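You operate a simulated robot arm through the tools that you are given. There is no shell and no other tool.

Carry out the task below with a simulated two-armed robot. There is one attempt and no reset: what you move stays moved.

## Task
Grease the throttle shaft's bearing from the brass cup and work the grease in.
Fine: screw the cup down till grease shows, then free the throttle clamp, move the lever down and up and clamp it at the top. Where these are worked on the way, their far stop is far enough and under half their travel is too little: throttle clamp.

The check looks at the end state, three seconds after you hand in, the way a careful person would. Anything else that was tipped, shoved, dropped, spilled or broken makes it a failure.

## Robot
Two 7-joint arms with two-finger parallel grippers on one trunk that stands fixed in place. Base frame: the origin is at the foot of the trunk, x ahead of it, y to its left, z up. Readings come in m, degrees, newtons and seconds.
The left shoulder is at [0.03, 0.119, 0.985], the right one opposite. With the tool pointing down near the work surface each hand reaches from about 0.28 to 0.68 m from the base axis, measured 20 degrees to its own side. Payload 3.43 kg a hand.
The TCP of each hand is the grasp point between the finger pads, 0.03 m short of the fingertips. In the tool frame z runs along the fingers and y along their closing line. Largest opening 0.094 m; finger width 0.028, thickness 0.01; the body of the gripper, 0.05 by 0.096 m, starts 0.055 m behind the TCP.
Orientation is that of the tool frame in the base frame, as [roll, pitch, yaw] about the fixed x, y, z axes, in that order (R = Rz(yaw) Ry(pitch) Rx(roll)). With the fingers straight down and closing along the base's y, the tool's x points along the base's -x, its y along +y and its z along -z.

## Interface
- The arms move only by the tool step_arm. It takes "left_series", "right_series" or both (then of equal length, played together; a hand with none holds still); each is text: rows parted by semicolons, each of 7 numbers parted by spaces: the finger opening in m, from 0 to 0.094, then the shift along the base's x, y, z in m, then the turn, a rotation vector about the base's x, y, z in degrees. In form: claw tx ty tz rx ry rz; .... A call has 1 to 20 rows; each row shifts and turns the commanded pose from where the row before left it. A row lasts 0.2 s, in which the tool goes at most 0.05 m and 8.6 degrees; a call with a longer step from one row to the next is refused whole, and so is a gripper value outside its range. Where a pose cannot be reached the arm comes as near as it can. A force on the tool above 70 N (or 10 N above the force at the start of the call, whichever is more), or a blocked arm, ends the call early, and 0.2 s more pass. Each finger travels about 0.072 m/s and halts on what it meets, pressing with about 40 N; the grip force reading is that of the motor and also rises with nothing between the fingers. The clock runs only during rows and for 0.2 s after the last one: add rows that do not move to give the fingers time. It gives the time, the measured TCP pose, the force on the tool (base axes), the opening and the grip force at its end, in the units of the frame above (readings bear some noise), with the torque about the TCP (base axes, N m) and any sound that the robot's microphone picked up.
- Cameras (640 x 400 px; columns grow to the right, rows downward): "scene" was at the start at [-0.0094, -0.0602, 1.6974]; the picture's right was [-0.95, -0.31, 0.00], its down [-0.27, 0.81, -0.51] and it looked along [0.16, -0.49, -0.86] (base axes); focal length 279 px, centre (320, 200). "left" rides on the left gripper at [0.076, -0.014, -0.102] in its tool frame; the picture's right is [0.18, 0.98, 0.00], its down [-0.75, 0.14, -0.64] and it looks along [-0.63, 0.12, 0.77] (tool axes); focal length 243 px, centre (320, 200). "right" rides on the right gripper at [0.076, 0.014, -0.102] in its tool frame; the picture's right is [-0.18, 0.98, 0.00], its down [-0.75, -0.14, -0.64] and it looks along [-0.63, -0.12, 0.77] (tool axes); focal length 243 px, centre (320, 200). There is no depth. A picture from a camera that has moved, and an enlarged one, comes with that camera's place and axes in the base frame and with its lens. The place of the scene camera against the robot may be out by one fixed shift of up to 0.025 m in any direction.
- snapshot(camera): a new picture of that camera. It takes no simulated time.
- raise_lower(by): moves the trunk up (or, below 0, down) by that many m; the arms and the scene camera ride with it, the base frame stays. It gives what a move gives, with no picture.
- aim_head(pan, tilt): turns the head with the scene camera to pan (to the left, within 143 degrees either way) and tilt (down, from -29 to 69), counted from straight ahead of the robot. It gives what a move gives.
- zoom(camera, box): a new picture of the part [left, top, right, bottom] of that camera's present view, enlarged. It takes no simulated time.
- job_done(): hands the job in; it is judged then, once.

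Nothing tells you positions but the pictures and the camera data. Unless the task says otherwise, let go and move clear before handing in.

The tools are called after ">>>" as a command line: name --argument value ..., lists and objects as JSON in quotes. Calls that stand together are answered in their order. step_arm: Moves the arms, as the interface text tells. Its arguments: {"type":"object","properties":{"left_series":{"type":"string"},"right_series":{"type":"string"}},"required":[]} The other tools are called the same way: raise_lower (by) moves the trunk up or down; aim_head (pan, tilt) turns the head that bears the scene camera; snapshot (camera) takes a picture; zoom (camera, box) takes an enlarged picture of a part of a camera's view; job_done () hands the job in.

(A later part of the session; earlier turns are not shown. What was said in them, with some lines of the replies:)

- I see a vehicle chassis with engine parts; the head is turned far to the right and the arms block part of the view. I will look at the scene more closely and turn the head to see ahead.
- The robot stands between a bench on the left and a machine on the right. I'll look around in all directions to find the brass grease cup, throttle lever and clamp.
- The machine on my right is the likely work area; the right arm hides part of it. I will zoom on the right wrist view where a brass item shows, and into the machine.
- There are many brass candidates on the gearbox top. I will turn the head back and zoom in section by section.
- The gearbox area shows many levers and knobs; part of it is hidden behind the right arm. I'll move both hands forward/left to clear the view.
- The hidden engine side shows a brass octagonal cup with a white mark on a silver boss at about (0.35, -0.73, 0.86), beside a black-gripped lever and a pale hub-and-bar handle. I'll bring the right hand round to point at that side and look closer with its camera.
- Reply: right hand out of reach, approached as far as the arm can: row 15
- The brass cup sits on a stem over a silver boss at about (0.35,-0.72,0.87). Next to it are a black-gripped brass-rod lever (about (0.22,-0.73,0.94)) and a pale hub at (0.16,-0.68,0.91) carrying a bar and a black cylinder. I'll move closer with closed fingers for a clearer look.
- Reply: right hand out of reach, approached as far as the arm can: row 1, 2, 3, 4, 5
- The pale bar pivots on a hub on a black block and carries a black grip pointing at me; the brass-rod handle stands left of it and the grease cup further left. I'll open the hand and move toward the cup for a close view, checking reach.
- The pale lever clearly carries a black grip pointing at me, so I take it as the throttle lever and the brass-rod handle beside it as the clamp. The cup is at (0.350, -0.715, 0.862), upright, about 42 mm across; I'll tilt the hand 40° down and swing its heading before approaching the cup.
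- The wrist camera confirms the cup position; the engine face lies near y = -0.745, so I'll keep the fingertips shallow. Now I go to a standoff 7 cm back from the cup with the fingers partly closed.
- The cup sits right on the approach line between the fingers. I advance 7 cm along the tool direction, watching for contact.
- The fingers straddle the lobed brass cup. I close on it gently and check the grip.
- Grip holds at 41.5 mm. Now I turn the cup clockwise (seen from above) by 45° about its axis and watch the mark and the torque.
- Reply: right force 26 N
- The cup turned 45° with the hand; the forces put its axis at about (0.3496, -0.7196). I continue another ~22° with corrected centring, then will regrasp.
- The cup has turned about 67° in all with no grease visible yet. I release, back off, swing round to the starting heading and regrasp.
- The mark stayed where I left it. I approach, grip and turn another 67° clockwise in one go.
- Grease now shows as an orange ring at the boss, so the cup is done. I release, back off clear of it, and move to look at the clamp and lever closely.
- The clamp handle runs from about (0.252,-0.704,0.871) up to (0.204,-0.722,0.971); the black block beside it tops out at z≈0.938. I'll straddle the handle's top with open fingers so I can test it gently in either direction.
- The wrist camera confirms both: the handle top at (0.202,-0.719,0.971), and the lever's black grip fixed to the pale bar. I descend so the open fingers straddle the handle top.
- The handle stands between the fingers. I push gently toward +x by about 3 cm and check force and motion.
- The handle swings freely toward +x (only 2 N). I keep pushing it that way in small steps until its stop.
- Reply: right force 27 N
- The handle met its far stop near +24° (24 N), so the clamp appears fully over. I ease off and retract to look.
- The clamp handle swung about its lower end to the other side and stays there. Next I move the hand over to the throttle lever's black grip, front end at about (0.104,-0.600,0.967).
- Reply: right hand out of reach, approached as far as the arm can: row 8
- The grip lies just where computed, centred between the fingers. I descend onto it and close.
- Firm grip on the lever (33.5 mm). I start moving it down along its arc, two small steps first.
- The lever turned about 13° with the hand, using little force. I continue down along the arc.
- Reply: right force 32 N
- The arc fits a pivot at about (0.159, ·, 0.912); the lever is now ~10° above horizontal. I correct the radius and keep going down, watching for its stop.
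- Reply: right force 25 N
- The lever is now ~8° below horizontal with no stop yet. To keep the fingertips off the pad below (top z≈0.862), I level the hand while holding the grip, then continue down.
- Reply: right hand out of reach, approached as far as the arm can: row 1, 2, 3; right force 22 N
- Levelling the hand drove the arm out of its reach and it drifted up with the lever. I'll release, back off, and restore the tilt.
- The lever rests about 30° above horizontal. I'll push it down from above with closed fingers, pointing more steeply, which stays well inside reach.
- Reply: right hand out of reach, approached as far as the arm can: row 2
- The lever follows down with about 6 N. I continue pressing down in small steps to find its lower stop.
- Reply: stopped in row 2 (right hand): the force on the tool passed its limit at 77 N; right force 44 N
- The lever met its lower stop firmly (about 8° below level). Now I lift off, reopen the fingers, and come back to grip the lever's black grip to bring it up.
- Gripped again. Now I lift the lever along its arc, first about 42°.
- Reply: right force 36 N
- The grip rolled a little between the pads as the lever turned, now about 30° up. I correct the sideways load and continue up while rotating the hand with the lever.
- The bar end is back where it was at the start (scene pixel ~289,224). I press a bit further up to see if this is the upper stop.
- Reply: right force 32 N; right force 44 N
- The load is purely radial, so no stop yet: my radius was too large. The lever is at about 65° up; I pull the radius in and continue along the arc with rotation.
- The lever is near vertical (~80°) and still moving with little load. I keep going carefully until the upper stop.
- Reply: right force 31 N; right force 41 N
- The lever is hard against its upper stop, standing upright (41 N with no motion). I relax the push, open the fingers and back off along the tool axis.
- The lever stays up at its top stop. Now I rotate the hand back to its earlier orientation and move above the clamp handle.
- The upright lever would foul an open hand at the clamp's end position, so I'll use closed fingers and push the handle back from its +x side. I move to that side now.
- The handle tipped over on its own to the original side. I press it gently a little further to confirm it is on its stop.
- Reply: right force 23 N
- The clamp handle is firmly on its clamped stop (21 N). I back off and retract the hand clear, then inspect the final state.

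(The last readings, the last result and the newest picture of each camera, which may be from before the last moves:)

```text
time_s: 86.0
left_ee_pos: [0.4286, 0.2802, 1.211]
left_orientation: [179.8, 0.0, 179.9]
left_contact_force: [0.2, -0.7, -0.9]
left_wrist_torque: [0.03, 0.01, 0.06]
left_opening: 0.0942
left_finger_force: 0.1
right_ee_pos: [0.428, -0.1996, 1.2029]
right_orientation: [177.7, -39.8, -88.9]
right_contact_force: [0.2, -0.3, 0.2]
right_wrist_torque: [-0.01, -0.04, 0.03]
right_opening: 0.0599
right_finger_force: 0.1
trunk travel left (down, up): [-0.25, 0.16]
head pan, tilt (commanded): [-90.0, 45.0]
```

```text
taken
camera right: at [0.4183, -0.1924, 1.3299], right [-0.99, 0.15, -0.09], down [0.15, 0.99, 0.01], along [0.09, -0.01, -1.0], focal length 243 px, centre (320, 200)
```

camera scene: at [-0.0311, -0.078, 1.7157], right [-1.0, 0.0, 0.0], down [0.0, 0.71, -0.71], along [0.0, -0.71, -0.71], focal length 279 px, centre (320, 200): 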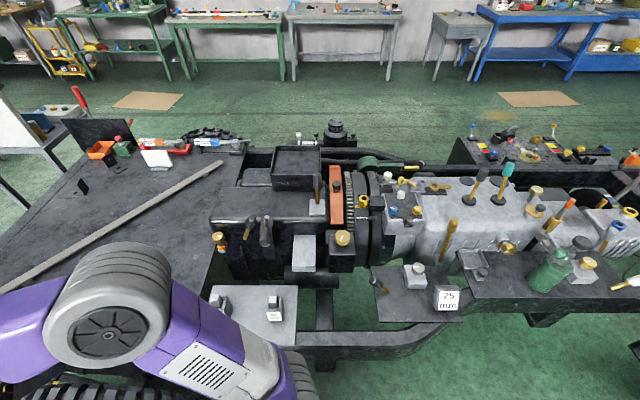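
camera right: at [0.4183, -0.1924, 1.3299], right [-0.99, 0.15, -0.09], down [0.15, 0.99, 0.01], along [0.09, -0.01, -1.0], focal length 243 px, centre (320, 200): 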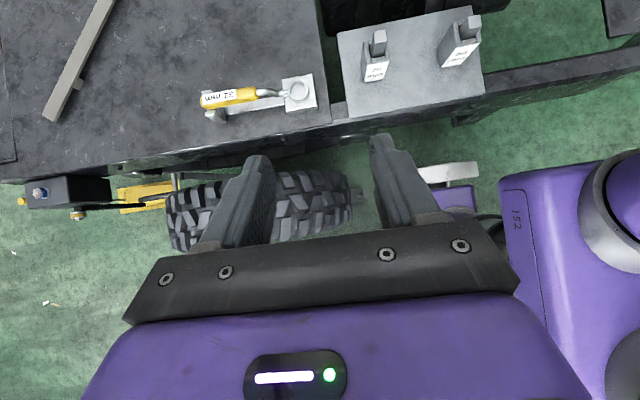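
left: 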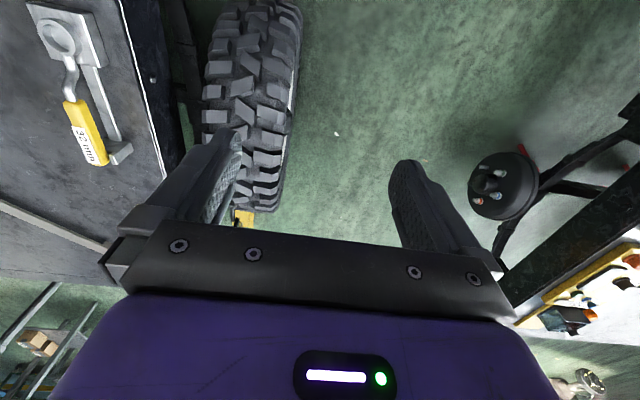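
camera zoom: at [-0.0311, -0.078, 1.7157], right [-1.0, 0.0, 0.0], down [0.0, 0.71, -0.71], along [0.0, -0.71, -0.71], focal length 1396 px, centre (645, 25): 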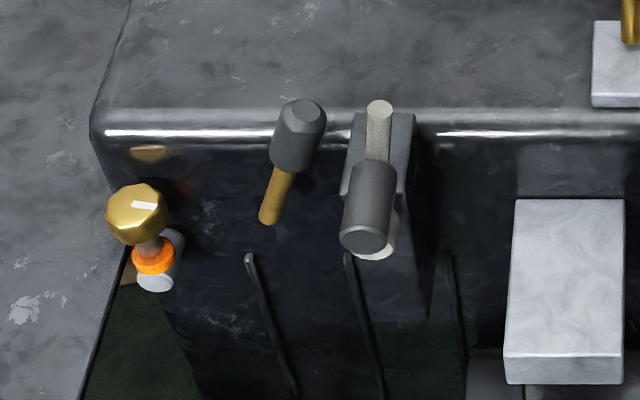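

In the final pictures the orange grease ring shows at the bearing. The lever stands at its upper stop, the clamp handle is back on its original (clamped) stop, and both hands are clear. Nothing else looks disturbed, so I hand the job in.

>>> job_done

```text
The job is handed in.
```

The throttle shaft bearing is greased, and the lever has been worked down and up and clamped at the top. The job is handed in.

- **Cup:** I screwed the brass cup down about 135° clockwise, until orange grease showed as a ring at the bearing.
- **Clamp:** I swung the handle to its far stop to free it. I left it there while moving the lever, then returned it to its starting position, where it sits firmly against its stop.
- **Lever:** I pushed it down until it met its lower stop, then raised it to its upper stop. It held that position while I clamped it.

I picked out the clamp and lever by their shape and how they moved, because nothing on them was labelled. The lever started about halfway up, so it now stands higher than where I found it.

Pressing the lever onto its lower stop reached 77 N, which tripped the force limit once. The last pictures show no damage and nothing else disturbed, and both hands are clear of the machine.
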